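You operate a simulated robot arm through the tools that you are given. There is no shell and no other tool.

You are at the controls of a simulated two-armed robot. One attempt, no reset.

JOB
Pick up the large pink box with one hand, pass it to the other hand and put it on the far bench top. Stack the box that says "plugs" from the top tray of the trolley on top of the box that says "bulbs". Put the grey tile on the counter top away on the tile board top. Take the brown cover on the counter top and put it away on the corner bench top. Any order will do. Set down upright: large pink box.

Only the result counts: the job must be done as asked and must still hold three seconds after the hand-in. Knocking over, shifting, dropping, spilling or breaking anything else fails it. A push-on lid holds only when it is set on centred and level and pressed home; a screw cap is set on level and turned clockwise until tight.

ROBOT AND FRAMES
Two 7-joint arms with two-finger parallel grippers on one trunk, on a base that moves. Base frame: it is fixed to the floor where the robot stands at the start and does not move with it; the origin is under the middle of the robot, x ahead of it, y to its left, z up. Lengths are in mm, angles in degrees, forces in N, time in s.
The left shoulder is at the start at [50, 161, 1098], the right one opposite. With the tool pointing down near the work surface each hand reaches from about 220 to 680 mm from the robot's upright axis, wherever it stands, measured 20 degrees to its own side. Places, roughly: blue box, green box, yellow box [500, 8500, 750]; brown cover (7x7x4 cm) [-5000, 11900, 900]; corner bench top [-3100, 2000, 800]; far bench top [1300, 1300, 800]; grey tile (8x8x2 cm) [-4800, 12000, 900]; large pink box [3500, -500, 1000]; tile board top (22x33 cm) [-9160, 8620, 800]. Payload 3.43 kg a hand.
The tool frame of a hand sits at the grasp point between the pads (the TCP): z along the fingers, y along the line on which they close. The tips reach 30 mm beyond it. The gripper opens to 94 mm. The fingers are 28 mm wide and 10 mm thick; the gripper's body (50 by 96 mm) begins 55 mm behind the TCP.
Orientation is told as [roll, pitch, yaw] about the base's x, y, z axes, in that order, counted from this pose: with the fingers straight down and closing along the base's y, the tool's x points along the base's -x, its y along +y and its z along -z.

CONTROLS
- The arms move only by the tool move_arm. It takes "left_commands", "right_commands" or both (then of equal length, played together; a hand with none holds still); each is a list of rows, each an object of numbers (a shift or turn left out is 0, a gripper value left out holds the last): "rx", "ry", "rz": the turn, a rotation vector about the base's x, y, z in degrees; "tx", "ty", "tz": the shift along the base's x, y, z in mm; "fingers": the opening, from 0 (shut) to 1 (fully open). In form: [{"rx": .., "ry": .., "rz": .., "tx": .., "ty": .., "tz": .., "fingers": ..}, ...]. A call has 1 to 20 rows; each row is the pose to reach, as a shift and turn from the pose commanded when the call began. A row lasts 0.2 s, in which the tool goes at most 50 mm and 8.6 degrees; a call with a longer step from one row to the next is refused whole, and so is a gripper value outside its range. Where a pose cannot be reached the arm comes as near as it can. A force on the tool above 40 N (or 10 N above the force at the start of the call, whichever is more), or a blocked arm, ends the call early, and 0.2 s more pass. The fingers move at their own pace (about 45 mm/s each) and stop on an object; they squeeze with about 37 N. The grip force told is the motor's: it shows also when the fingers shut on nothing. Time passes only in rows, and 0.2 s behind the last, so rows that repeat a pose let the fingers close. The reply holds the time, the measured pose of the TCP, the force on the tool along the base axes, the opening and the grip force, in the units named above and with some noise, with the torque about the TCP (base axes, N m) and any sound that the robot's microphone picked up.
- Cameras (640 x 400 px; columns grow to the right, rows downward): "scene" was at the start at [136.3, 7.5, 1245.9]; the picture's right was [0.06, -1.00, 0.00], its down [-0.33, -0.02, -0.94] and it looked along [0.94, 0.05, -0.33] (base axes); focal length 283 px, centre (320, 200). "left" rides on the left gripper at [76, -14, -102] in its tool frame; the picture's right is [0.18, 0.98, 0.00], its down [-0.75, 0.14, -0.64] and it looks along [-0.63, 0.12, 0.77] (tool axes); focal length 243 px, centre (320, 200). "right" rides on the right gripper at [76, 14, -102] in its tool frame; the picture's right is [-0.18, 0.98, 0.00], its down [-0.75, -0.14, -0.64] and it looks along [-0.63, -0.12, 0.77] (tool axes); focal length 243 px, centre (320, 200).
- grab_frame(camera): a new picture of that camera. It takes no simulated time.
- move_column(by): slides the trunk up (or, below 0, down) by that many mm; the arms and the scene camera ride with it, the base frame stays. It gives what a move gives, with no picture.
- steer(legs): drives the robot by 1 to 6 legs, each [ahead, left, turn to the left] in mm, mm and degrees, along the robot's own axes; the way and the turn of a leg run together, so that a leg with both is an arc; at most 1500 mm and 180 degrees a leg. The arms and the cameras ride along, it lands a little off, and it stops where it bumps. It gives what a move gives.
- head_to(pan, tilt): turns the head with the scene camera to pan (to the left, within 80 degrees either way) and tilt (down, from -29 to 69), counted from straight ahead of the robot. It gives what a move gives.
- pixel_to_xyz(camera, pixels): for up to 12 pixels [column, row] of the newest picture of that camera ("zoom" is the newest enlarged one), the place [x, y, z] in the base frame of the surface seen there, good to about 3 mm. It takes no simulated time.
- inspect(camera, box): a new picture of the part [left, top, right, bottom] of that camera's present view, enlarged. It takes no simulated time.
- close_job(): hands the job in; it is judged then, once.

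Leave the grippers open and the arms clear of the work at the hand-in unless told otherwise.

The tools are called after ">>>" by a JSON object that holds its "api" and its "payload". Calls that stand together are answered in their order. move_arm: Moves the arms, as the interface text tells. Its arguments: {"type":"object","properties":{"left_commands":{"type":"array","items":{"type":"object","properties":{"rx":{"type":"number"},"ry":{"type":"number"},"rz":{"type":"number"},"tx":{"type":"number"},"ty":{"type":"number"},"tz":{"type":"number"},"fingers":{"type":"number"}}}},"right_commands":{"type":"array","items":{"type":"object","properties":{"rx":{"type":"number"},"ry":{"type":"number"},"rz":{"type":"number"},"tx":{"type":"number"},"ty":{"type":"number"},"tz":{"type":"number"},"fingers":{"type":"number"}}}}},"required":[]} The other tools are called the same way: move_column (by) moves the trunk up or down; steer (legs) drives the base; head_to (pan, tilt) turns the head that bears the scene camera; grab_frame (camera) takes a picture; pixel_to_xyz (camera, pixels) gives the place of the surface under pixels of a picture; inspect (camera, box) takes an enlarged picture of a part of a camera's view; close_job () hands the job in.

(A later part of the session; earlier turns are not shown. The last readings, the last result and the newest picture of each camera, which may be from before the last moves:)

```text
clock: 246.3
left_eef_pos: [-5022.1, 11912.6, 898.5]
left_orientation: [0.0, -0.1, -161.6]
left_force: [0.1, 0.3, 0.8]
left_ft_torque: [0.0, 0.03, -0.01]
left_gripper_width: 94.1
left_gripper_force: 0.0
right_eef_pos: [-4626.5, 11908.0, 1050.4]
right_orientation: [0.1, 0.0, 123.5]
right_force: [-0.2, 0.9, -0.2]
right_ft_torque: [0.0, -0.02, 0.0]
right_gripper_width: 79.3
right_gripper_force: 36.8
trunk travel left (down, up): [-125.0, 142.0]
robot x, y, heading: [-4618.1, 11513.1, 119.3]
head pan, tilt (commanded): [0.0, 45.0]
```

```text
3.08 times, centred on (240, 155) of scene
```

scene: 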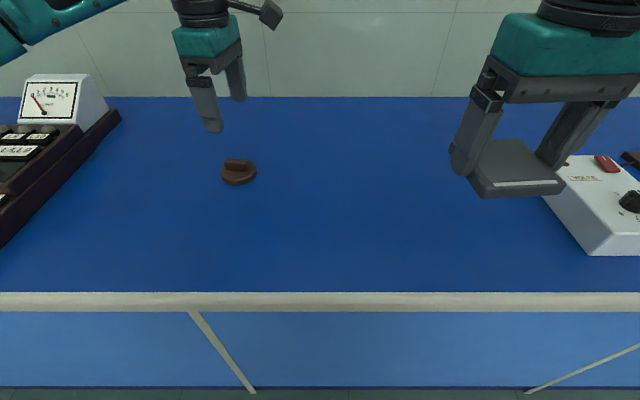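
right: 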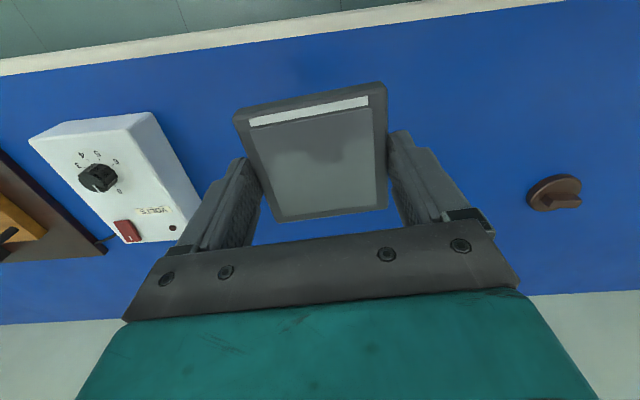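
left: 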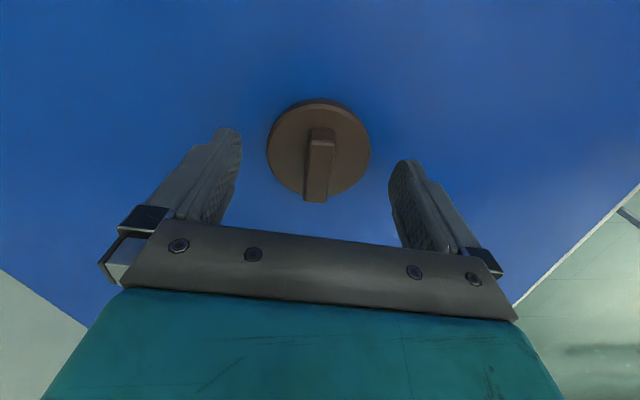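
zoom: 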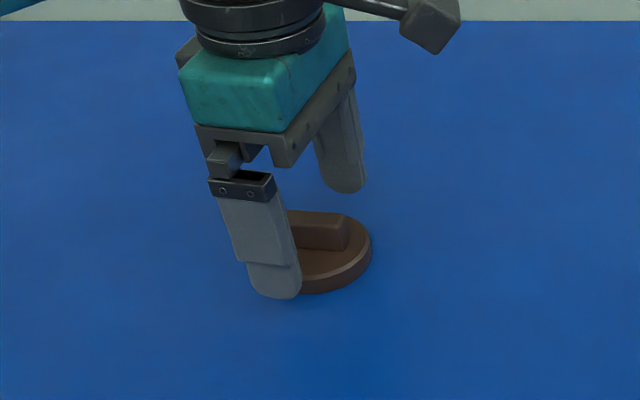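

The fingers straddle the bar. I close the left gripper on the handle.

>>> {"api": "move_arm", "payload": {"left_commands": [{"fingers": 0.6}, {"fingers": 0.4}, {"fingers": 0.2}, {"fingers": 0.1}, {"fingers": 0.0}, {"fingers": 0.0}, {"fingers": 0.0}, {"fingers": 0.0}]}}

>>> {"api": "inspect", "payload": {"camera": "scene", "box": [160, 90, 320, 220]}}

>>> {"api": "grab_frame", "payload": {"camera": "left"}}

```text
clock: 248.1
left_eef_pos: [-5022.7, 11913.5, 898.2]
left_orientation: [-0.1, 0.0, -161.5]
left_force: [-1.2, -0.1, 0.7]
left_ft_torque: [0.02, 0.01, 0.01]
left_gripper_width: 14.5
left_gripper_force: 36.7
right_eef_pos: [-4627.5, 11910.3, 1051.1]
right_orientation: [0.0, 0.0, 123.6]
right_force: [0.4, -0.6, -0.1]
right_ft_torque: [0.02, 0.04, -0.03]
right_gripper_width: 79.0
right_gripper_force: 36.8
trunk travel left (down, up): [-125.0, 142.0]
robot x, y, heading: [-4621.1, 11511.9, 119.2]
head pan, tilt (commanded): [0.0, 45.0]
```

```text
3.08 times, centred on (240, 155) of scene
```

zoom: 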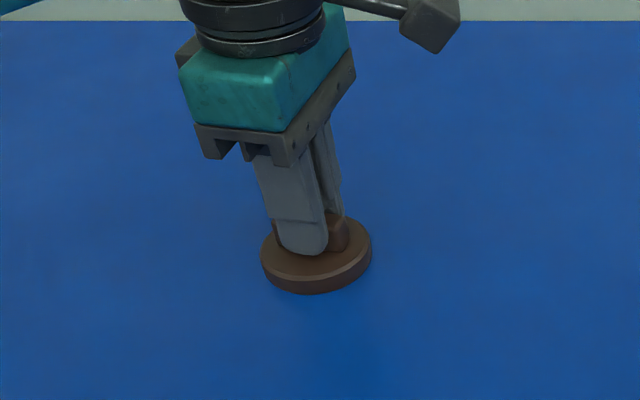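

```text
taken
```

left: 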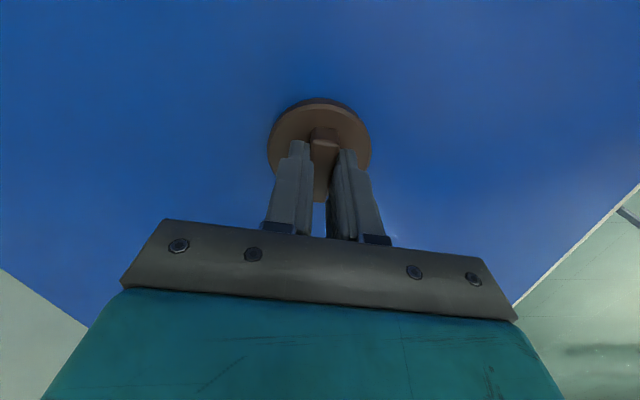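

Gripped the handle (14.5 mm). I lift slowly and check.

>>> {"api": "move_arm", "payload": {"left_commands": [{"tz": 2}, {"tz": 5}, {"tz": 10}, {"tz": 18}, {"tz": 30}, {"tz": 45}, {"tz": 60}, {"tz": 60}]}}

>>> {"api": "grab_frame", "payload": {"camera": "left"}}

>>> {"api": "grab_frame", "payload": {"camera": "scene"}}

```text
clock: 249.9
left_eef_pos: [-5022.9, 11913.2, 959.1]
left_orientation: [0.1, -0.1, -161.6]
left_force: [-0.1, 0.1, -0.8]
left_ft_torque: [0.01, 0.01, 0.03]
left_gripper_width: 14.8
left_gripper_force: 37.4
right_eef_pos: [-4628.0, 11908.4, 1051.5]
right_orientation: [0.1, 0.0, 123.4]
right_force: [0.2, 0.2, -0.6]
right_ft_torque: [-0.01, -0.02, 0.03]
right_gripper_width: 79.1
right_gripper_force: 36.8
trunk travel left (down, up): [-125.0, 142.0]
robot x, y, heading: [-4614.8, 11513.9, 119.5]
head pan, tilt (commanded): [0.0, 45.0]
```

```text
taken
```

left: 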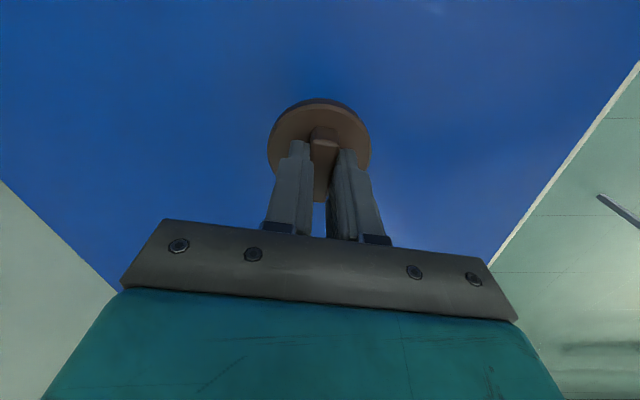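

```text
taken
```

scene: 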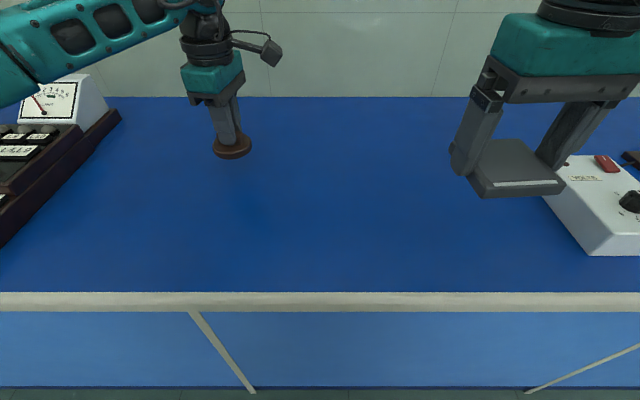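

Both objects are held. I raise the left hand further and back off from the counter, then find the tile board around [-9160,8620].

>>> {"api": "move_arm", "payload": {"left_commands": [{"tz": 10}, {"tz": 25}, {"tz": 42}, {"tz": 60}, {"tz": 78}, {"tz": 95}, {"tz": 110}, {"tz": 110}]}}

>>> {"api": "steer", "payload": {"legs": [[-350, -100, 0]]}}

>>> {"api": "head_to", "payload": {"pan": 70, "tilt": 15}}

>>> {"api": "grab_frame", "payload": {"camera": "scene"}}

```text
clock: 251.7
left_eef_pos: [-5022.3, 11913.1, 1069.1]
left_orientation: [0.0, -0.1, -161.5]
left_force: [-0.2, 0.5, -0.5]
left_ft_torque: [-0.04, 0.0, 0.04]
left_gripper_width: 14.6
left_gripper_force: 36.8
right_eef_pos: [-4627.4, 11909.7, 1051.1]
right_orientation: [0.1, 0.0, 123.5]
right_force: [-0.2, -0.5, -1.3]
right_ft_torque: [0.0, 0.02, 0.02]
right_gripper_width: 79.0
right_gripper_force: 36.9
trunk travel left (down, up): [-125.0, 142.0]
robot x, y, heading: [-4616.5, 11507.9, 119.0]
head pan, tilt (commanded): [0.0, 45.0]
```

```text
clock: 254.0
left_eef_pos: [-4762.1, 11648.3, 1069.5]
left_orientation: [-0.1, -0.1, -161.4]
left_force: [-0.1, 0.1, 0.2]
left_ft_torque: [-0.01, 0.01, 0.02]
left_gripper_width: 14.6
left_gripper_force: 36.9
right_eef_pos: [-4366.7, 11645.6, 1050.5]
right_orientation: [0.2, 0.0, 123.8]
right_force: [0.6, -0.6, -0.1]
right_ft_torque: [0.01, 0.02, 0.0]
right_gripper_width: 79.1
right_gripper_force: 36.9
trunk travel left (down, up): [-125.0, 142.0]
robot x, y, heading: [-4358.3, 11246.0, 119.4]
head pan, tilt (commanded): [0.0, 45.0]
```

```text
clock: 255.4
left_eef_pos: [-4761.8, 11648.4, 1069.3]
left_orientation: [0.0, -0.1, -161.4]
left_force: [-0.4, 0.6, -1.2]
left_ft_torque: [0.02, 0.01, -0.01]
left_gripper_width: 15.0
left_gripper_force: 37.2
right_eef_pos: [-4366.3, 11645.1, 1051.1]
right_orientation: [0.1, 0.0, 123.7]
right_force: [-0.8, 0.1, -1.6]
right_ft_torque: [0.0, 0.02, -0.03]
right_gripper_width: 79.2
right_gripper_force: 36.9
trunk travel left (down, up): [-125.0, 142.0]
robot x, y, heading: [-4355.8, 11246.2, 119.7]
head pan, tilt (commanded): [70.0, 15.0]
```

```text
taken
```

scene: 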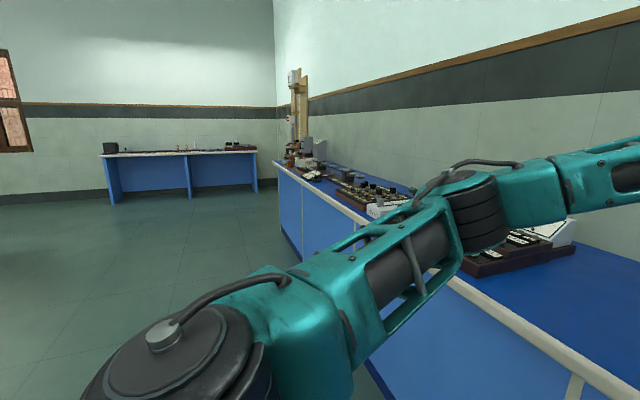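

>>> {"api": "pixel_to_xyz", "payload": {"camera": "scene", "pixels": [[200, 152], [130, 155], [240, 148], [110, 205], [257, 192], [190, 198], [280, 165], [100, 280], [150, 230], [30, 230]]}}

>>> {"api": "inspect", "payload": {"camera": "scene", "box": [90, 120, 290, 210]}}

```text
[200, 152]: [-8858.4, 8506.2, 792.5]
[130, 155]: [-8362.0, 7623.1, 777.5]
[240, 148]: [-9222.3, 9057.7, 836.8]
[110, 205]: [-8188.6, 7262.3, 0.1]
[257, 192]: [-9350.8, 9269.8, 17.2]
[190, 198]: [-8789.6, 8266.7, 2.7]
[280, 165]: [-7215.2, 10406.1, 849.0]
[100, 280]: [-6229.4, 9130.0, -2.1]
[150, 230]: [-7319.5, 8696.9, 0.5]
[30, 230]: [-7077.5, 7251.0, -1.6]
```

```text
3.20 times, centred on (190, 165) of scene
```

zoom: 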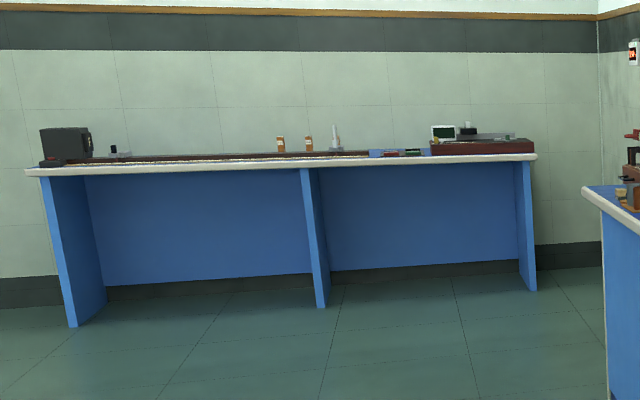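

The table with the tile board runs along the left wall (front u≈-3640, v 10335–12656). I turn left 90° to face along -u and check the way.

>>> {"api": "steer", "payload": {"legs": [[0, 0, 45], [0, 0, 45]]}}

>>> {"api": "head_to", "payload": {"pan": 0, "tilt": 20}}

>>> {"api": "grab_frame", "payload": {"camera": "scene"}}

```text
clock: 260.0
left_eef_pos: [-4760.3, 10846.1, 1068.0]
left_orientation: [0.0, -0.1, -71.9]
left_force: [-0.8, 0.6, -0.9]
left_ft_torque: [-0.01, 0.02, -0.03]
left_gripper_width: 14.9
left_gripper_force: 37.0
right_eef_pos: [-4754.9, 11240.6, 1050.3]
right_orientation: [0.1, 0.0, -146.7]
right_force: [-0.3, 0.1, -1.1]
right_ft_torque: [0.02, 0.01, 0.03]
right_gripper_width: 79.2
right_gripper_force: 36.9
trunk travel left (down, up): [-125.0, 142.0]
robot x, y, heading: [-4356.8, 11251.1, -150.9]
head pan, tilt (commanded): [70.0, 15.0]
```

```text
clock: 261.4
left_eef_pos: [-4759.5, 10846.6, 1068.8]
left_orientation: [0.0, -0.1, -71.8]
left_force: [-0.2, -0.6, -0.5]
left_ft_torque: [0.01, 0.0, -0.01]
left_gripper_width: 15.0
left_gripper_force: 37.2
right_eef_pos: [-4755.0, 11241.0, 1050.8]
right_orientation: [0.1, 0.0, -146.8]
right_force: [0.1, -0.3, -1.5]
right_ft_torque: [0.01, 0.01, 0.02]
right_gripper_width: 79.5
right_gripper_force: 37.1
trunk travel left (down, up): [-125.0, 142.0]
robot x, y, heading: [-4358.0, 11249.2, -150.7]
head pan, tilt (commanded): [0.0, 20.0]
```

```text
taken
```

scene: 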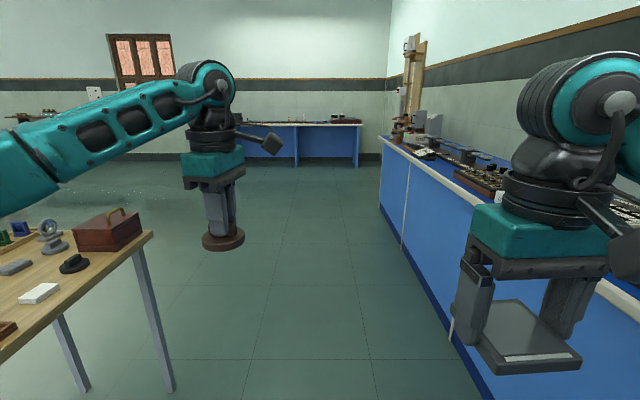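

A wooden table with small items lies at left (edge v≈11250), the counter at right (v≈12640); I'm midway. I drive 3 m along -u and check.

>>> {"api": "steer", "payload": {"legs": [[1500, 0, 0], [1500, 0, 0]]}}

>>> {"api": "grab_frame", "payload": {"camera": "scene"}}

```text
clock: 275.7
left_eef_pos: [-7344.7, 9380.4, 1068.6]
left_orientation: [-0.1, 0.0, -70.9]
left_force: [-0.8, -0.2, -0.2]
left_ft_torque: [0.01, -0.01, 0.0]
left_gripper_width: 14.4
left_gripper_force: 36.8
right_eef_pos: [-7345.9, 9774.6, 1051.1]
right_orientation: [0.0, 0.0, -146.0]
right_force: [0.2, -0.1, -1.2]
right_ft_torque: [0.01, 0.0, 0.0]
right_gripper_width: 79.1
right_gripper_force: 37.3
trunk travel left (down, up): [-125.0, 142.0]
robot x, y, heading: [-6948.6, 9789.6, -150.3]
head pan, tilt (commanded): [0.0, 20.0]
```

```text
taken
```

scene: 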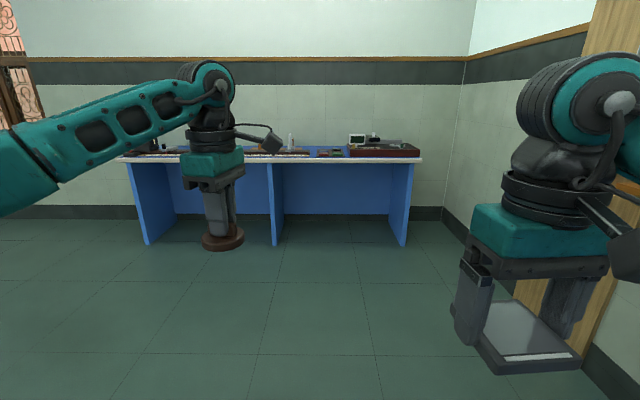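

Both objects are still firmly held. I check the table ahead and the wooden thing on the right.

>>> {"api": "pixel_to_xyz", "payload": {"camera": "scene", "pixels": [[610, 200], [600, 330], [385, 150], [330, 153], [270, 152], [145, 243], [405, 243], [275, 243], [420, 160], [300, 158]]}}

>>> {"api": "inspect", "payload": {"camera": "scene", "box": [110, 120, 440, 180]}}

```text
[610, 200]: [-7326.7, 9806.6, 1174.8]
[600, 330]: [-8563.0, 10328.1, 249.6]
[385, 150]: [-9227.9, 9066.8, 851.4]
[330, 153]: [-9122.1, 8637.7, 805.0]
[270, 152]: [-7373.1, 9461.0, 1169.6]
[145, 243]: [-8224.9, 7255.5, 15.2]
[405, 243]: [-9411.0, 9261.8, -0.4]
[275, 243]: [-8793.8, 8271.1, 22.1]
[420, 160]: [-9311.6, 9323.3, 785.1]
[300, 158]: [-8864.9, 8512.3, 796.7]
```

```text
1.94 times, centred on (275, 150) of scene
```

zoom: 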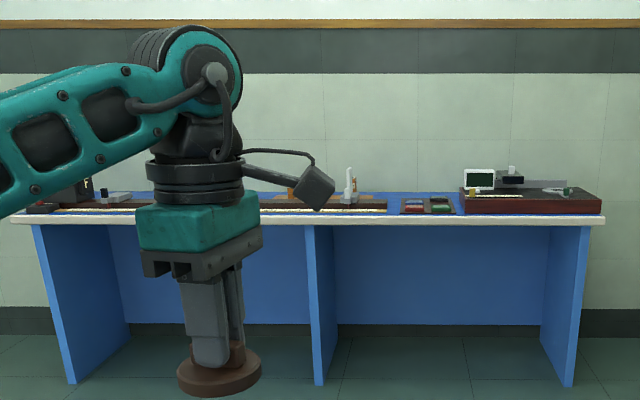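

The tile board with some coloured tiles is at ≈[-9122,8638]. I approach to ~1 m and look.

>>> {"api": "steer", "payload": {"legs": [[1480, 80, -0.6]]}}

>>> {"api": "head_to", "payload": {"pan": -8, "tilt": 28}}

>>> {"api": "grab_frame", "payload": {"camera": "scene"}}

```text
clock: 282.9
left_eef_pos: [-8577.1, 8610.0, 1069.5]
left_orientation: [-0.1, -0.1, -72.0]
left_force: [-0.1, -0.3, 0.1]
left_ft_torque: [0.01, 0.01, 0.01]
left_gripper_width: 14.6
left_gripper_force: 36.9
right_eef_pos: [-8569.0, 9004.3, 1050.7]
right_orientation: [0.1, 0.1, -147.0]
right_force: [-0.4, -0.4, -0.2]
right_ft_torque: [0.01, -0.04, 0.01]
right_gripper_width: 79.1
right_gripper_force: 36.9
trunk travel left (down, up): [-125.0, 142.0]
robot x, y, heading: [-8170.1, 9007.4, -151.5]
head pan, tilt (commanded): [0.0, 20.0]
```

```text
clock: 283.6
left_eef_pos: [-8576.6, 8609.2, 1069.7]
left_orientation: [0.0, -0.1, -72.1]
left_force: [0.2, -0.3, -1.0]
left_ft_torque: [0.03, 0.01, -0.02]
left_gripper_width: 14.9
left_gripper_force: 36.9
right_eef_pos: [-8570.9, 9004.7, 1051.6]
right_orientation: [0.1, 0.1, -147.0]
right_force: [-0.1, -1.3, -1.3]
right_ft_torque: [0.0, -0.01, 0.03]
right_gripper_width: 79.3
right_gripper_force: 37.2
trunk travel left (down, up): [-125.0, 142.0]
robot x, y, heading: [-8171.3, 9010.3, -151.5]
head pan, tilt (commanded): [-8.0, 28.0]
```

```text
taken
```

scene: 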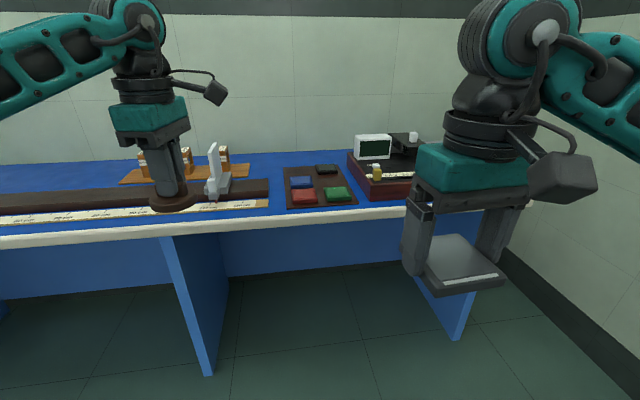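

The tile board at (320,188) holds coloured tiles. Zoom on it and measure.

>>> {"api": "inspect", "payload": {"camera": "scene", "box": [260, 150, 380, 225]}}

>>> {"api": "pixel_to_xyz", "payload": {"camera": "scene", "pixels": [[285, 170], [342, 166], [358, 202], [288, 208], [304, 196], [338, 193], [300, 183], [327, 168], [320, 180], [330, 222], [375, 190], [265, 195]]}}

```text
5.33 times, centred on (320, 188) of scene
```

zoom: 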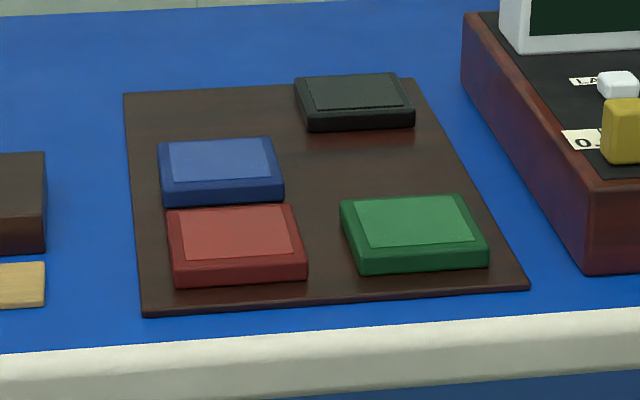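

```text
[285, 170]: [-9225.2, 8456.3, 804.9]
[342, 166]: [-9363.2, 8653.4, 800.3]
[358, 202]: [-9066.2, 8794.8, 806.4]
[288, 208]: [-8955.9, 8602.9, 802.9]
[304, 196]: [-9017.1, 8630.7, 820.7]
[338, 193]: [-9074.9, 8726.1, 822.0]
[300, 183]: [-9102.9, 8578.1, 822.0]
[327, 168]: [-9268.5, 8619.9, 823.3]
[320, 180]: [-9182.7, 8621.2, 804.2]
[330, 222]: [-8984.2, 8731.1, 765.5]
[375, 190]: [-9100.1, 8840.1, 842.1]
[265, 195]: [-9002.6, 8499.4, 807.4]
```

>>> {"api": "pixel_to_xyz", "payload": {"camera": "zoom", "pixels": [[127, 95], [412, 80], [523, 286], [147, 312], [160, 145], [268, 138], [282, 180], [165, 188], [296, 80], [402, 74], [412, 108], [308, 113]]}}

>>> {"api": "pixel_to_xyz", "payload": {"camera": "zoom", "pixels": [[168, 211], [296, 205], [304, 262], [178, 270], [342, 203], [465, 196], [485, 245], [362, 258], [280, 150], [420, 170], [200, 115], [350, 165]]}}

```text
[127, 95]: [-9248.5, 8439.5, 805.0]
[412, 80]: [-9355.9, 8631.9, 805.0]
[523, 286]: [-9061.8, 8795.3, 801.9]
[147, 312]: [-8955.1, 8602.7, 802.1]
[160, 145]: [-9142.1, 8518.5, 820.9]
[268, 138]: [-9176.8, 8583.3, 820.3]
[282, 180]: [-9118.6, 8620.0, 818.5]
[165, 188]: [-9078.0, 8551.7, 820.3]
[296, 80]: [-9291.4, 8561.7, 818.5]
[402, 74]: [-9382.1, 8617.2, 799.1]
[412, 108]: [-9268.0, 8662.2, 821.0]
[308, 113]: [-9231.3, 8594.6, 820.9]
```

```text
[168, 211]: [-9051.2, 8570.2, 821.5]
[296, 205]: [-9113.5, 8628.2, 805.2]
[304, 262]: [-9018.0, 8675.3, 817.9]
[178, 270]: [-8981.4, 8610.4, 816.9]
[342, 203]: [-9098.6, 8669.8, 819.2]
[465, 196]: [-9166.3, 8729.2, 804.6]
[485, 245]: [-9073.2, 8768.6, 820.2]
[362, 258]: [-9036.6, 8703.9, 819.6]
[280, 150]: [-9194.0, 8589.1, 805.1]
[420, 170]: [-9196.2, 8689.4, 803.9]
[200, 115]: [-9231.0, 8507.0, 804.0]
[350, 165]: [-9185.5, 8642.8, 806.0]
```

The board is a 3×2 grid: red, green (front), blue (middle left), black (back right); free are middle-right and back-left. Middle-right centre ≈[-9184,8665]. I check heights of items the left hand will pass over before approaching.

>>> {"api": "pixel_to_xyz", "payload": {"camera": "scene", "pixels": [[213, 146], [222, 180], [224, 150], [145, 155], [250, 190], [60, 200], [390, 140], [375, 165], [345, 185]]}}

>>> {"api": "pixel_to_xyz", "payload": {"camera": "zoom", "pixels": [[470, 20], [583, 268], [590, 190], [520, 120], [560, 170]]}}

```text
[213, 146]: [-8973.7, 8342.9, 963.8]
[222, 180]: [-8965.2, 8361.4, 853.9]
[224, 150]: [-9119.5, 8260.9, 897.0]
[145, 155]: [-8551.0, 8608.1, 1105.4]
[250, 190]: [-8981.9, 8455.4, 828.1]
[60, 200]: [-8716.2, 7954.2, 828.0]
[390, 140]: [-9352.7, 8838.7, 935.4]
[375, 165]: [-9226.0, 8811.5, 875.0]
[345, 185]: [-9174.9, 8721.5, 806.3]
```

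```text
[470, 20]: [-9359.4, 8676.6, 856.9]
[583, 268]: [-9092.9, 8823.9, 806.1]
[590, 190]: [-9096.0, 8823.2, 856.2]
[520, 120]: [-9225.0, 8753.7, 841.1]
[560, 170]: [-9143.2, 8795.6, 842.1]
```

A white stand on the table reaches z≈964. I retract the left hand 150 mm and raise it 60 mm for safety, before approaching.

>>> {"api": "move_arm", "payload": {"left_commands": [{"tx": 13, "ty": 7, "tz": 6}, {"tx": 29, "ty": 16, "tz": 13}, {"tx": 46, "ty": 26, "tz": 21}, {"tx": 64, "ty": 36, "tz": 29}, {"tx": 82, "ty": 46, "tz": 37}, {"tx": 100, "ty": 56, "tz": 45}, {"tx": 117, "ty": 65, "tz": 53}, {"tx": 131, "ty": 73, "tz": 60}, {"tx": 131, "ty": 73, "tz": 60}]}}

>>> {"api": "steer", "payload": {"legs": [[470, 10, 0.5]]}}

>>> {"api": "head_to", "payload": {"pan": -15, "tilt": 45}}

>>> {"api": "grab_frame", "payload": {"camera": "scene"}}

```text
clock: 285.6
left_eef_pos: [-8445.1, 8683.0, 1127.9]
left_orientation: [0.1, -0.1, -72.1]
left_force: [-0.4, -0.3, 0.4]
left_ft_torque: [-0.02, 0.03, -0.03]
left_gripper_width: 15.0
left_gripper_force: 36.7
right_eef_pos: [-8570.2, 9005.2, 1051.5]
right_orientation: [0.1, 0.0, -147.1]
right_force: [0.6, 0.2, -0.6]
right_ft_torque: [0.02, 0.03, -0.01]
right_gripper_width: 78.9
right_gripper_force: 37.1
trunk travel left (down, up): [-125.0, 142.0]
robot x, y, heading: [-8174.3, 9008.7, -151.4]
head pan, tilt (commanded): [-8.0, 28.0]
```

```text
clock: 288.4
left_eef_pos: [-8849.1, 8444.1, 1128.3]
left_orientation: [0.0, -0.1, -71.6]
left_force: [0.0, 0.6, 0.3]
left_ft_torque: [-0.04, -0.02, 0.01]
left_gripper_width: 14.8
left_gripper_force: 37.5
right_eef_pos: [-8974.1, 8765.4, 1051.4]
right_orientation: [0.1, 0.0, -146.4]
right_force: [-0.1, 0.1, -1.6]
right_ft_torque: [0.0, 0.0, 0.01]
right_gripper_width: 79.2
right_gripper_force: 37.0
trunk travel left (down, up): [-125.0, 142.0]
robot x, y, heading: [-8577.4, 8773.4, -150.9]
head pan, tilt (commanded): [-8.0, 28.0]
```

```text
clock: 289.2
left_eef_pos: [-8848.3, 8443.6, 1127.4]
left_orientation: [0.0, -0.2, -71.6]
left_force: [0.1, 0.3, -0.5]
left_ft_torque: [-0.01, 0.0, 0.01]
left_gripper_width: 14.8
left_gripper_force: 37.1
right_eef_pos: [-8975.5, 8765.4, 1050.3]
right_orientation: [0.0, 0.1, -146.5]
right_force: [-0.2, -0.4, -1.4]
right_ft_torque: [0.0, -0.01, 0.01]
right_gripper_width: 79.4
right_gripper_force: 37.5
trunk travel left (down, up): [-125.0, 142.0]
robot x, y, heading: [-8576.6, 8776.0, -150.8]
head pan, tilt (commanded): [-15.0, 45.0]
```

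```text
taken
```

scene: 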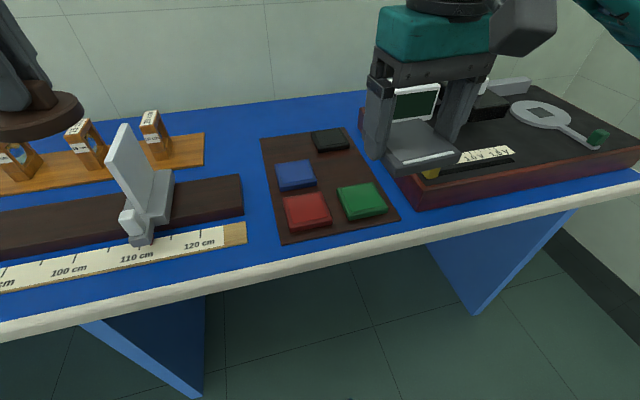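

Good stance. I re-measure the board slots from here.

>>> {"api": "inspect", "payload": {"camera": "scene", "box": [250, 115, 410, 250]}}

```text
2.96 times, centred on (330, 182) of scene
```

zoom: 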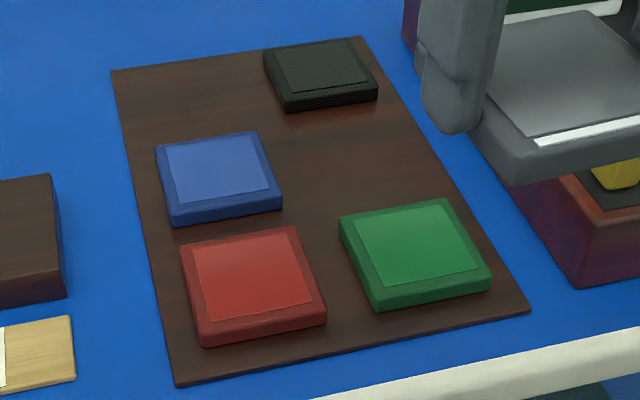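

>>> {"api": "pixel_to_xyz", "payload": {"camera": "zoom", "pixels": [[342, 214], [444, 201], [486, 272], [376, 298], [265, 53], [360, 42], [373, 85], [284, 105], [160, 147], [258, 134], [280, 200], [170, 218]]}}

>>> {"api": "pixel_to_xyz", "payload": {"camera": "zoom", "pixels": [[114, 74], [362, 38], [528, 308], [178, 382], [330, 150], [395, 150], [310, 170], [440, 170]]}}

```text
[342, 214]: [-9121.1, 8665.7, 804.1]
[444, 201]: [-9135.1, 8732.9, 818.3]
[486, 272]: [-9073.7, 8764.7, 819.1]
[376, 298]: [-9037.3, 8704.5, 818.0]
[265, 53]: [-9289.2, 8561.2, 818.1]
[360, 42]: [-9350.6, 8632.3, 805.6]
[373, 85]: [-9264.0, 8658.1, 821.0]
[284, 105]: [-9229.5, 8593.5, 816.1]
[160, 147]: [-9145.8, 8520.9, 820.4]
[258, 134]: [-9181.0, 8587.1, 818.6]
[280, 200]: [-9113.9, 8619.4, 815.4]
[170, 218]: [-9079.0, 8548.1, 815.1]
```

```text
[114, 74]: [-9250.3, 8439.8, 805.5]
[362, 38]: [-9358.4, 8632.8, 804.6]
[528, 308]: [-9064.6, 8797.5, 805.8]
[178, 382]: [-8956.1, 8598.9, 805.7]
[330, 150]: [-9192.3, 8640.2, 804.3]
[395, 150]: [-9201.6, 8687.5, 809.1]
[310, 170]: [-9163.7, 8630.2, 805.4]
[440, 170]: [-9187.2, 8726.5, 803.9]
```

Confirmed: target slot centre ≈[-9184,8665], board z≈805. I carry the tile above the slot at z≈1000, squaring the yaw to -150.9°.

>>> {"api": "move_arm", "payload": {"right_commands": [{"tx": -12, "ty": -6, "rz": -0.5, "tz": -3}, {"tx": -32, "ty": -15.5, "rz": -1, "tz": -8}, {"tx": -55, "ty": -26.5, "rz": -1.5, "tz": -13}, {"tx": -80, "ty": -38.5, "rz": -2, "tz": -18}, {"tx": -105, "ty": -50.5, "rz": -2.5, "tz": -24}, {"tx": -130, "ty": -62.5, "rz": -3, "tz": -30}, {"tx": -155, "ty": -75, "rz": -3.5, "tz": -36}, {"tx": -178, "ty": -86, "rz": -4, "tz": -42}, {"tx": -196, "ty": -94.7, "rz": -4.4, "tz": -47}, {"tx": -208.5, "ty": -100.8, "rz": -4.4, "tz": -50}, {"tx": -208.5, "ty": -100.8, "rz": -4.4, "tz": -50}]}}

>>> {"api": "grab_frame", "payload": {"camera": "scene"}}

>>> {"api": "grab_frame", "payload": {"camera": "right"}}

```text
clock: 291.6
left_eef_pos: [-8848.8, 8444.2, 1127.3]
left_orientation: [0.0, -0.1, -71.6]
left_force: [0.9, 0.1, -1.5]
left_ft_torque: [0.01, 0.0, 0.0]
left_gripper_width: 14.7
left_gripper_force: 36.7
right_eef_pos: [-9183.8, 8664.9, 1002.1]
right_orientation: [0.1, -0.1, -150.8]
right_force: [0.7, -0.3, -0.6]
right_ft_torque: [0.02, -0.02, 0.02]
right_gripper_width: 79.2
right_gripper_force: 37.2
trunk travel left (down, up): [-125.0, 142.0]
robot x, y, heading: [-8575.2, 8773.8, -150.8]
head pan, tilt (commanded): [-15.0, 45.0]
```

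```text
taken
```

scene: 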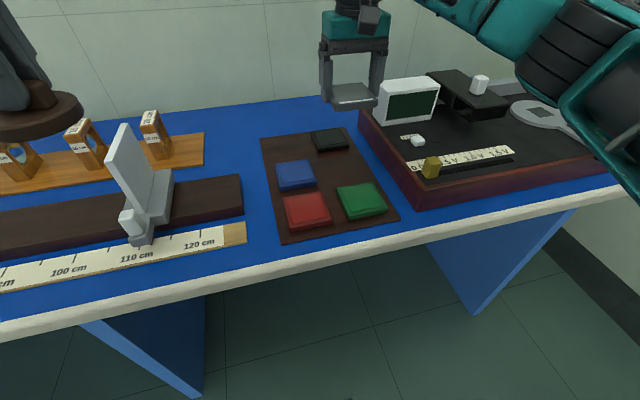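

```text
taken
```

right: 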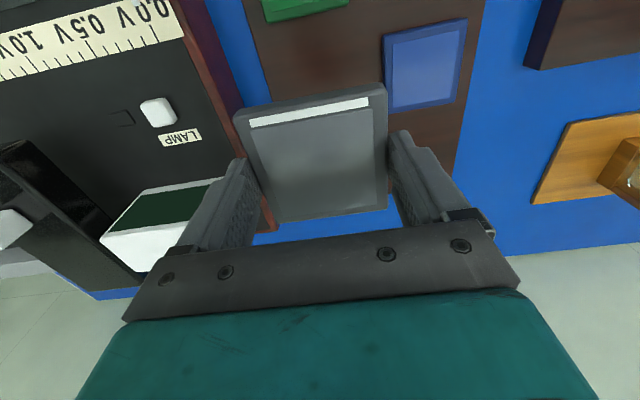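

Before descending I check the clearance to the white monitor at (408,100).

>>> {"api": "pixel_to_xyz", "payload": {"camera": "scene", "pixels": [[380, 85], [382, 115], [387, 122], [435, 95], [365, 112], [410, 80], [420, 200], [385, 150]]}}

>>> {"api": "inspect", "payload": {"camera": "scene", "box": [290, 20, 460, 160]}}

```text
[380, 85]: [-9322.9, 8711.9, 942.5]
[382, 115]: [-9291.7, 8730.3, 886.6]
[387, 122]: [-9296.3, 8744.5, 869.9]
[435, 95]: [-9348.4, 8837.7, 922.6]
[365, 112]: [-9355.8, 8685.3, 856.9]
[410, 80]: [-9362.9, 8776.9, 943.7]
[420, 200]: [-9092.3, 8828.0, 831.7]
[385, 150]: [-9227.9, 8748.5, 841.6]
```

```text
2.86 times, centred on (375, 90) of scene
```

zoom: 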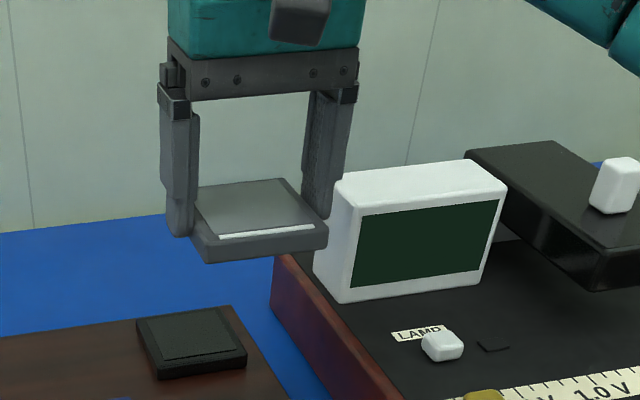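

>>> {"api": "pixel_to_xyz", "payload": {"camera": "scene", "pixels": [[600, 160], [560, 60], [490, 30], [620, 185], [575, 110], [480, 82], [590, 140]]}}

```text
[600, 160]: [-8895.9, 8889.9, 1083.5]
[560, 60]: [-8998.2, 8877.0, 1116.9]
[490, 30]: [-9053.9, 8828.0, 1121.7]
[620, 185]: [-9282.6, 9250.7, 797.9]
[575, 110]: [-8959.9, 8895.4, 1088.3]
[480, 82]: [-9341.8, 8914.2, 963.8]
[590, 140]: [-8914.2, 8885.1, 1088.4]
```

Clearances are fine. I descend to ~8 mm above the board first.

>>> {"api": "move_arm", "payload": {"right_commands": [{"tz": -10}, {"tz": -28}, {"tz": -48}, {"tz": -68}, {"tz": -88}, {"tz": -108}, {"tz": -126}, {"tz": -142}, {"tz": -152}, {"tz": -152}]}}

>>> {"api": "inspect", "payload": {"camera": "scene", "box": [250, 80, 430, 230]}}

>>> {"api": "grab_frame", "payload": {"camera": "right"}}

```text
clock: 293.8
left_eef_pos: [-8848.8, 8443.7, 1128.5]
left_orientation: [0.0, 0.0, -71.6]
left_force: [0.6, 0.4, 0.1]
left_ft_torque: [0.0, 0.0, 0.02]
left_gripper_width: 14.6
left_gripper_force: 37.1
right_eef_pos: [-9183.2, 8665.5, 849.2]
right_orientation: [0.0, 0.0, -150.9]
right_force: [-0.3, 0.0, -0.6]
right_ft_torque: [0.0, 0.0, -0.02]
right_gripper_width: 79.1
right_gripper_force: 37.0
trunk travel left (down, up): [-125.0, 142.0]
robot x, y, heading: [-8578.3, 8773.3, -151.0]
head pan, tilt (commanded): [-15.0, 45.0]
```

```text
2.67 times, centred on (340, 155) of scene
```

zoom: 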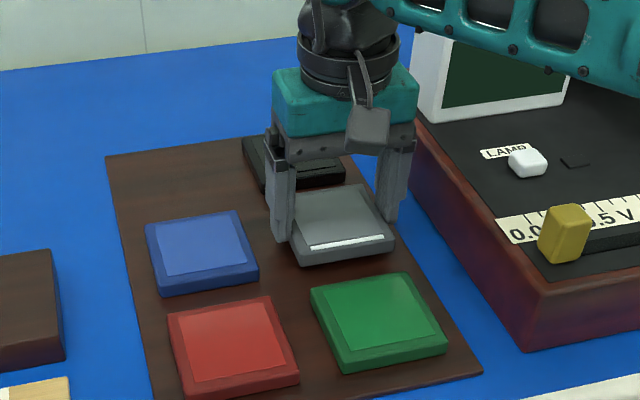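

```text
taken
```

right: 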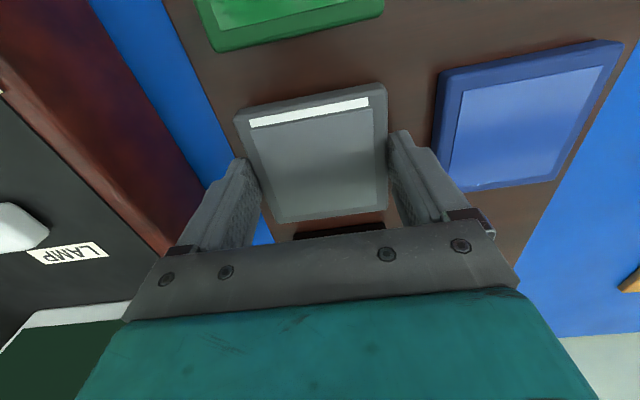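

Aligned between green, blue and black. I lower in fine steps to contact.

>>> {"api": "move_arm", "payload": {"right_commands": [{"tz": -3}, {"tz": -6}, {"tz": -7.5}, {"tz": -7.5}]}}

>>> {"api": "move_arm", "payload": {"right_commands": [{"tz": -1}, {"tz": -2}, {"tz": -2}]}}

```text
clock: 294.8
left_eef_pos: [-8848.3, 8443.8, 1127.7]
left_orientation: [0.0, -0.1, -71.6]
left_force: [0.3, -0.2, -1.1]
left_ft_torque: [0.03, 0.03, 0.02]
left_gripper_width: 14.7
left_gripper_force: 37.1
right_eef_pos: [-9183.1, 8663.9, 842.5]
right_orientation: [0.1, -0.1, -151.0]
right_force: [0.2, -0.8, -0.6]
right_ft_torque: [-0.03, 0.0, 0.0]
right_gripper_width: 79.2
right_gripper_force: 37.0
trunk travel left (down, up): [-125.0, 142.0]
robot x, y, heading: [-8575.5, 8775.1, -150.8]
head pan, tilt (commanded): [-15.0, 45.0]
```

```text
clock: 295.6
left_eef_pos: [-8848.0, 8443.9, 1127.9]
left_orientation: [0.0, 0.0, -71.6]
left_force: [0.2, 0.4, 0.0]
left_ft_torque: [-0.02, 0.01, 0.0]
left_gripper_width: 14.7
left_gripper_force: 36.7
right_eef_pos: [-9184.5, 8664.6, 840.0]
right_orientation: [0.1, 0.0, -150.9]
right_force: [-0.4, 0.3, -1.2]
right_ft_torque: [0.02, 0.01, 0.01]
right_gripper_width: 78.9
right_gripper_force: 36.5
trunk travel left (down, up): [-125.0, 142.0]
robot x, y, heading: [-8578.7, 8773.3, -150.8]
head pan, tilt (commanded): [-15.0, 45.0]
```

>>> {"api": "move_arm", "payload": {"right_commands": [{"tz": -1}, {"tz": -2}, {"tz": -2}]}}

```text
clock: 296.4
left_eef_pos: [-8848.7, 8444.1, 1128.0]
left_orientation: [0.0, 0.0, -71.6]
left_force: [0.0, 0.0, -0.7]
left_ft_torque: [0.01, 0.03, 0.0]
left_gripper_width: 14.6
left_gripper_force: 36.6
right_eef_pos: [-9182.9, 8664.8, 838.8]
right_orientation: [0.1, -0.2, -150.8]
right_force: [0.1, -0.3, 8.2]
right_ft_torque: [0.46, -0.01, -0.05]
right_gripper_width: 79.1
right_gripper_force: 37.3
trunk travel left (down, up): [-125.0, 142.0]
robot x, y, heading: [-8576.1, 8772.9, -150.8]
head pan, tilt (commanded): [-15.0, 45.0]
```

Contact (8 N). I open the right gripper and rise.

>>> {"api": "move_arm", "payload": {"right_commands": [{"tz": 0.5, "fingers": 0.92}, {"tz": 0.5, "fingers": 0.96}, {"tz": 0.5, "fingers": 0.97}, {"tz": 0.5, "fingers": 0.97}]}}

>>> {"api": "grab_frame", "payload": {"camera": "right"}}

```text
clock: 297.4
left_eef_pos: [-8848.2, 8444.6, 1127.9]
left_orientation: [0.0, -0.1, -71.6]
left_force: [0.0, -0.6, -0.6]
left_ft_torque: [-0.02, 0.0, 0.01]
left_gripper_width: 14.7
left_gripper_force: 36.8
right_eef_pos: [-9183.5, 8664.2, 838.0]
right_orientation: [0.2, 0.0, -150.9]
right_force: [0.4, -0.3, -0.6]
right_ft_torque: [0.0, 0.02, 0.01]
right_gripper_width: 91.2
right_gripper_force: 0.1
trunk travel left (down, up): [-125.0, 142.0]
robot x, y, heading: [-8575.3, 8774.8, -150.3]
head pan, tilt (commanded): [-15.0, 45.0]
```

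```text
taken
```

right: 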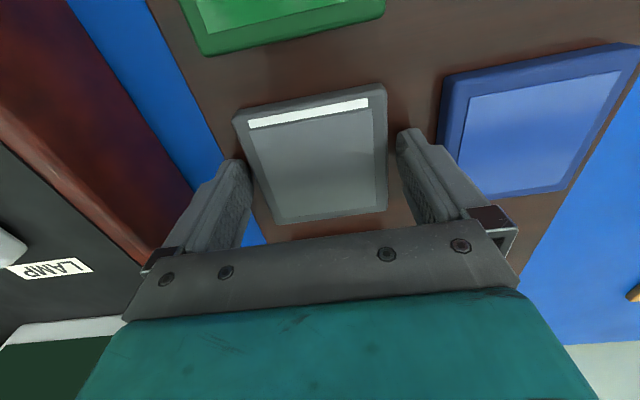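

The tile lies flat on the board. I raise the right hand straight up 220 mm.

>>> {"api": "move_arm", "payload": {"right_commands": [{"tz": 8}, {"tz": 30}, {"tz": 65}, {"tz": 105}, {"tz": 145}, {"tz": 185}, {"tz": 220}, {"tz": 220}]}}

>>> {"api": "grab_frame", "payload": {"camera": "scene"}}

>>> {"api": "inspect", "payload": {"camera": "scene", "box": [250, 110, 410, 250]}}

```text
clock: 299.2
left_eef_pos: [-8847.7, 8443.9, 1127.8]
left_orientation: [0.0, -0.1, -71.6]
left_force: [0.4, 0.0, -0.2]
left_ft_torque: [0.02, -0.01, 0.0]
left_gripper_width: 14.8
left_gripper_force: 36.7
right_eef_pos: [-9183.3, 8663.6, 1061.0]
right_orientation: [0.1, 0.1, -150.8]
right_force: [-0.3, -0.2, -0.5]
right_ft_torque: [-0.01, 0.0, 0.02]
right_gripper_width: 91.5
right_gripper_force: 0.2
trunk travel left (down, up): [-125.0, 142.0]
robot x, y, heading: [-8578.1, 8777.6, -151.0]
head pan, tilt (commanded): [-15.0, 45.0]
```

```text
taken
```

scene: 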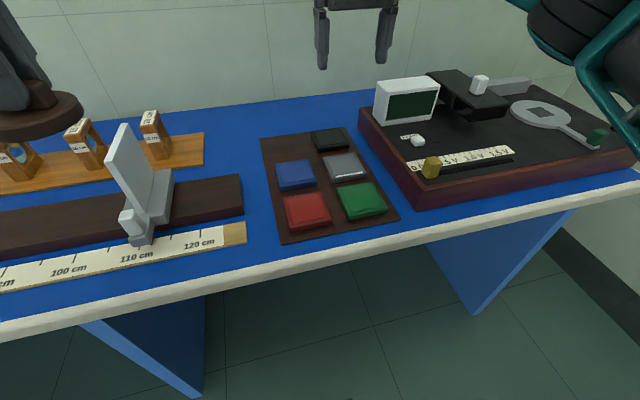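

```text
2.86 times, centred on (330, 180) of scene
```

zoom: 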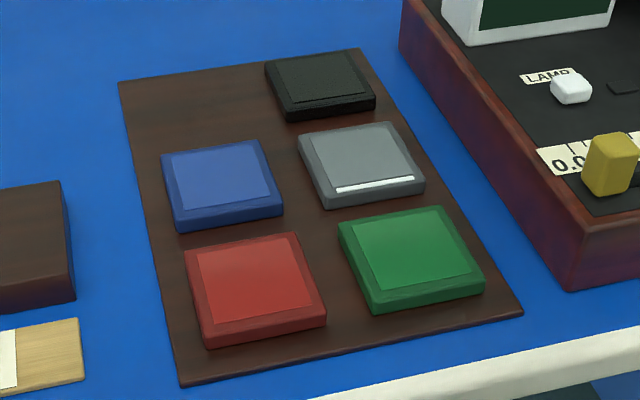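

The grey tile sits in the free slot. Now I back off 550 mm, bring the right hand home, and turn toward -v (heading ≈ -61°) to find the corner bench near [-3100,2000].

>>> {"api": "steer", "payload": {"legs": [[-550, 0, 0]]}}

>>> {"api": "move_arm", "payload": {"right_commands": [{"tx": 20, "ty": 10, "tz": 5}, {"tx": 50, "ty": 27, "tz": 10}, {"tx": 85, "ty": 46, "tz": 15}, {"tx": 120, "ty": 66, "tz": 20}, {"tx": 155, "ty": 85, "tz": 25}, {"tx": 190, "ty": 105, "tz": 30}, {"tx": 215, "ty": 120, "tz": 35}]}}

>>> {"api": "steer", "payload": {"legs": [[0, 0, 45], [0, 0, 45]]}}

>>> {"api": "head_to", "payload": {"pan": 0, "tilt": 15}}

>>> {"api": "grab_frame", "payload": {"camera": "scene"}}

```text
clock: 302.4
left_eef_pos: [-8369.8, 8711.8, 1128.5]
left_orientation: [-0.1, -0.1, -72.1]
left_force: [0.1, 0.8, -0.2]
left_ft_torque: [0.03, -0.01, 0.02]
left_gripper_width: 15.0
left_gripper_force: 36.7
right_eef_pos: [-8705.5, 8933.5, 1059.0]
right_orientation: [0.1, -0.1, -151.2]
right_force: [-0.2, -0.1, 0.3]
right_ft_torque: [0.0, -0.01, 0.01]
right_gripper_width: 91.0
right_gripper_force: 0.1
trunk travel left (down, up): [-125.0, 142.0]
robot x, y, heading: [-8096.9, 9040.7, -151.2]
head pan, tilt (commanded): [-15.0, 45.0]
```

```text
clock: 304.0
left_eef_pos: [-8371.1, 8712.7, 1128.5]
left_orientation: [0.0, 0.0, -71.9]
left_force: [-0.4, 0.5, -1.3]
left_ft_torque: [0.02, -0.01, 0.03]
left_gripper_width: 14.9
left_gripper_force: 37.2
right_eef_pos: [-8488.9, 9055.3, 1094.5]
right_orientation: [0.1, -0.1, -151.2]
right_force: [0.3, -1.3, -0.5]
right_ft_torque: [0.04, 0.0, -0.01]
right_gripper_width: 91.3
right_gripper_force: 0.0
trunk travel left (down, up): [-125.0, 142.0]
robot x, y, heading: [-8098.3, 9041.9, -151.0]
head pan, tilt (commanded): [-15.0, 45.0]
```

```text
clock: 308.4
left_eef_pos: [-7777.1, 8758.8, 1129.5]
left_orientation: [0.0, -0.1, 16.6]
left_force: [-0.2, 0.4, -0.4]
left_ft_torque: [0.0, 0.01, 0.0]
left_gripper_width: 14.9
left_gripper_force: 37.0
right_eef_pos: [-8122.4, 8649.9, 1093.8]
right_orientation: [0.1, 0.0, -62.6]
right_force: [-0.8, -0.5, -0.1]
right_ft_torque: [-0.01, 0.02, -0.04]
right_gripper_width: 91.3
right_gripper_force: 0.1
trunk travel left (down, up): [-125.0, 142.0]
robot x, y, heading: [-8100.6, 9045.1, -62.5]
head pan, tilt (commanded): [-15.0, 45.0]
```

```text
clock: 309.4
left_eef_pos: [-7776.5, 8758.1, 1127.8]
left_orientation: [0.0, -0.2, 16.6]
left_force: [0.3, 0.6, 0.1]
left_ft_torque: [-0.01, 0.01, -0.01]
left_gripper_width: 14.6
left_gripper_force: 37.1
right_eef_pos: [-8122.3, 8648.4, 1094.6]
right_orientation: [0.2, 0.0, -62.7]
right_force: [0.1, 0.5, -0.7]
right_ft_torque: [-0.03, -0.03, 0.0]
right_gripper_width: 91.2
right_gripper_force: 0.1
trunk travel left (down, up): [-125.0, 142.0]
robot x, y, heading: [-8094.5, 9044.4, -62.4]
head pan, tilt (commanded): [0.0, 15.0]
```

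```text
taken
```

scene: 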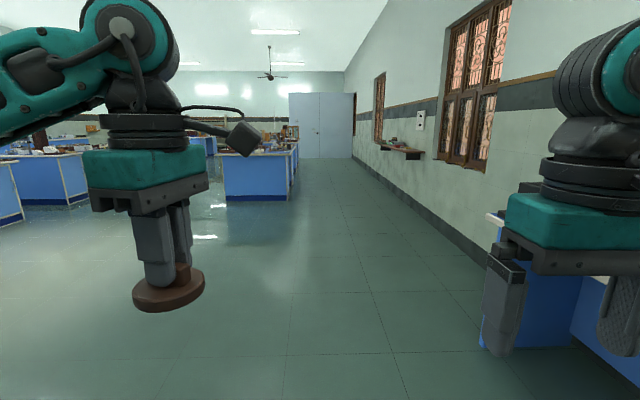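

A clear aisle runs along the right wall. I measure what's ahead.

>>> {"api": "pixel_to_xyz", "payload": {"camera": "scene", "pixels": [[225, 198], [288, 198], [295, 180], [258, 155], [320, 155], [353, 158], [400, 152], [60, 205], [85, 195], [350, 200], [400, 220], [300, 150]]}}

>>> {"api": "inspect", "payload": {"camera": "scene", "box": [190, 90, 430, 220]}}

```text
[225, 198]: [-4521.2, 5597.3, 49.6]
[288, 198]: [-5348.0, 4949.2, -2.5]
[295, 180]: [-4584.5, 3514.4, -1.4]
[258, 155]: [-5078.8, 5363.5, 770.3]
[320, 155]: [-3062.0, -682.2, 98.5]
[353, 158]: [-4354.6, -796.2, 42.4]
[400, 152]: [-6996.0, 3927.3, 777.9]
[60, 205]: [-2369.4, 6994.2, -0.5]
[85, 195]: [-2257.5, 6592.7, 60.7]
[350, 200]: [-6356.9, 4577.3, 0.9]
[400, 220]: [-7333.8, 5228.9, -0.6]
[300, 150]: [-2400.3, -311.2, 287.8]
```

```text
2.67 times, centred on (310, 155) of scene
```

zoom: 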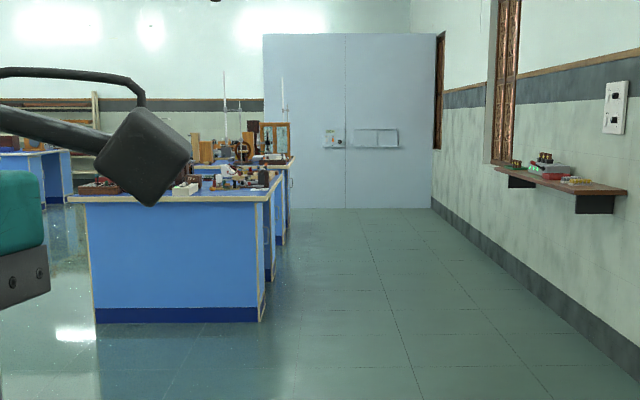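

Benches' right edges are at u≈-2290, the wall at u≈-4100; the corner bench should be at u≈-1740, v≈3255. I drive down the aisle at u≈-3150 in stages.

>>> {"api": "steer", "payload": {"legs": [[0, 0, 1.5], [1450, -250, 0], [1450, -200, 0], [1500, 0, 0]]}}

>>> {"api": "grab_frame", "payload": {"camera": "scene"}}

```text
clock: 331.1
left_eef_pos: [-6018.6, 4685.4, 1126.9]
left_orientation: [0.1, 0.0, 19.0]
left_force: [0.7, -0.2, -0.4]
left_ft_torque: [0.05, 0.05, -0.05]
left_gripper_width: 14.9
left_gripper_force: 37.0
right_eef_pos: [-6359.1, 4559.4, 1094.3]
right_orientation: [0.1, -0.1, -60.3]
right_force: [0.1, -0.2, 0.2]
right_ft_torque: [0.0, 0.01, -0.02]
right_gripper_width: 91.2
right_gripper_force: 0.1
trunk travel left (down, up): [-125.0, 142.0]
robot x, y, heading: [-6347.3, 4953.2, -60.2]
head pan, tilt (commanded): [0.0, 15.0]
```

```text
taken
```

scene: 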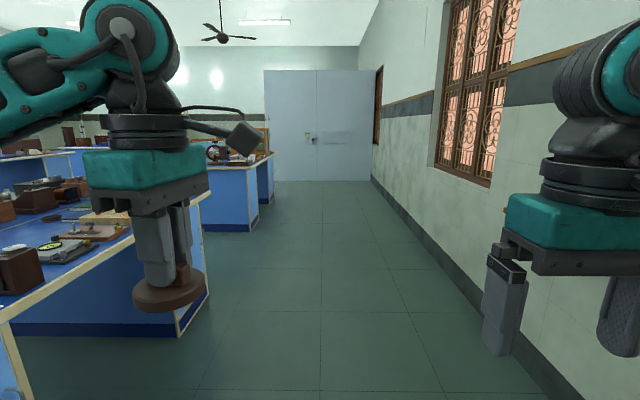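

Cover still held. Two more legs down the aisle.

>>> {"api": "steer", "payload": {"legs": [[1500, 0, -0.7], [1500, 0, 0]]}}

>>> {"api": "head_to", "payload": {"pan": 40, "tilt": 15}}

>>> {"api": "grab_frame", "payload": {"camera": "scene"}}

```text
clock: 345.4
left_eef_pos: [-4628.7, 2041.4, 1129.3]
left_orientation: [0.0, -0.1, 15.7]
left_force: [-0.4, 0.7, -0.6]
left_ft_torque: [-0.03, 0.04, 0.01]
left_gripper_width: 15.0
left_gripper_force: 37.0
right_eef_pos: [-4976.7, 1938.4, 1095.0]
right_orientation: [0.2, 0.0, -63.6]
right_force: [0.3, -0.2, -0.3]
right_ft_torque: [-0.01, 0.0, -0.02]
right_gripper_width: 90.9
right_gripper_force: 0.1
trunk travel left (down, up): [-125.0, 142.0]
robot x, y, heading: [-4942.8, 2328.0, -63.5]
head pan, tilt (commanded): [0.0, 15.0]
```

```text
clock: 346.5
left_eef_pos: [-4628.8, 2041.5, 1129.1]
left_orientation: [0.0, -0.1, 15.6]
left_force: [0.4, -0.6, -1.2]
left_ft_torque: [-0.02, 0.01, -0.02]
left_gripper_width: 15.1
left_gripper_force: 36.7
right_eef_pos: [-4975.6, 1937.4, 1094.0]
right_orientation: [0.1, 0.0, -63.7]
right_force: [-0.6, 0.0, 0.6]
right_ft_torque: [0.0, 0.0, 0.02]
right_gripper_width: 91.3
right_gripper_force: 0.1
trunk travel left (down, up): [-125.0, 142.0]
robot x, y, heading: [-4943.3, 2327.5, -63.4]
head pan, tilt (commanded): [40.0, 15.0]
```

```text
taken
```

scene: 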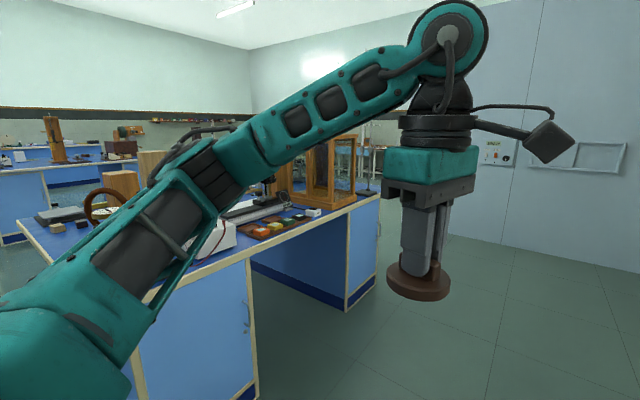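

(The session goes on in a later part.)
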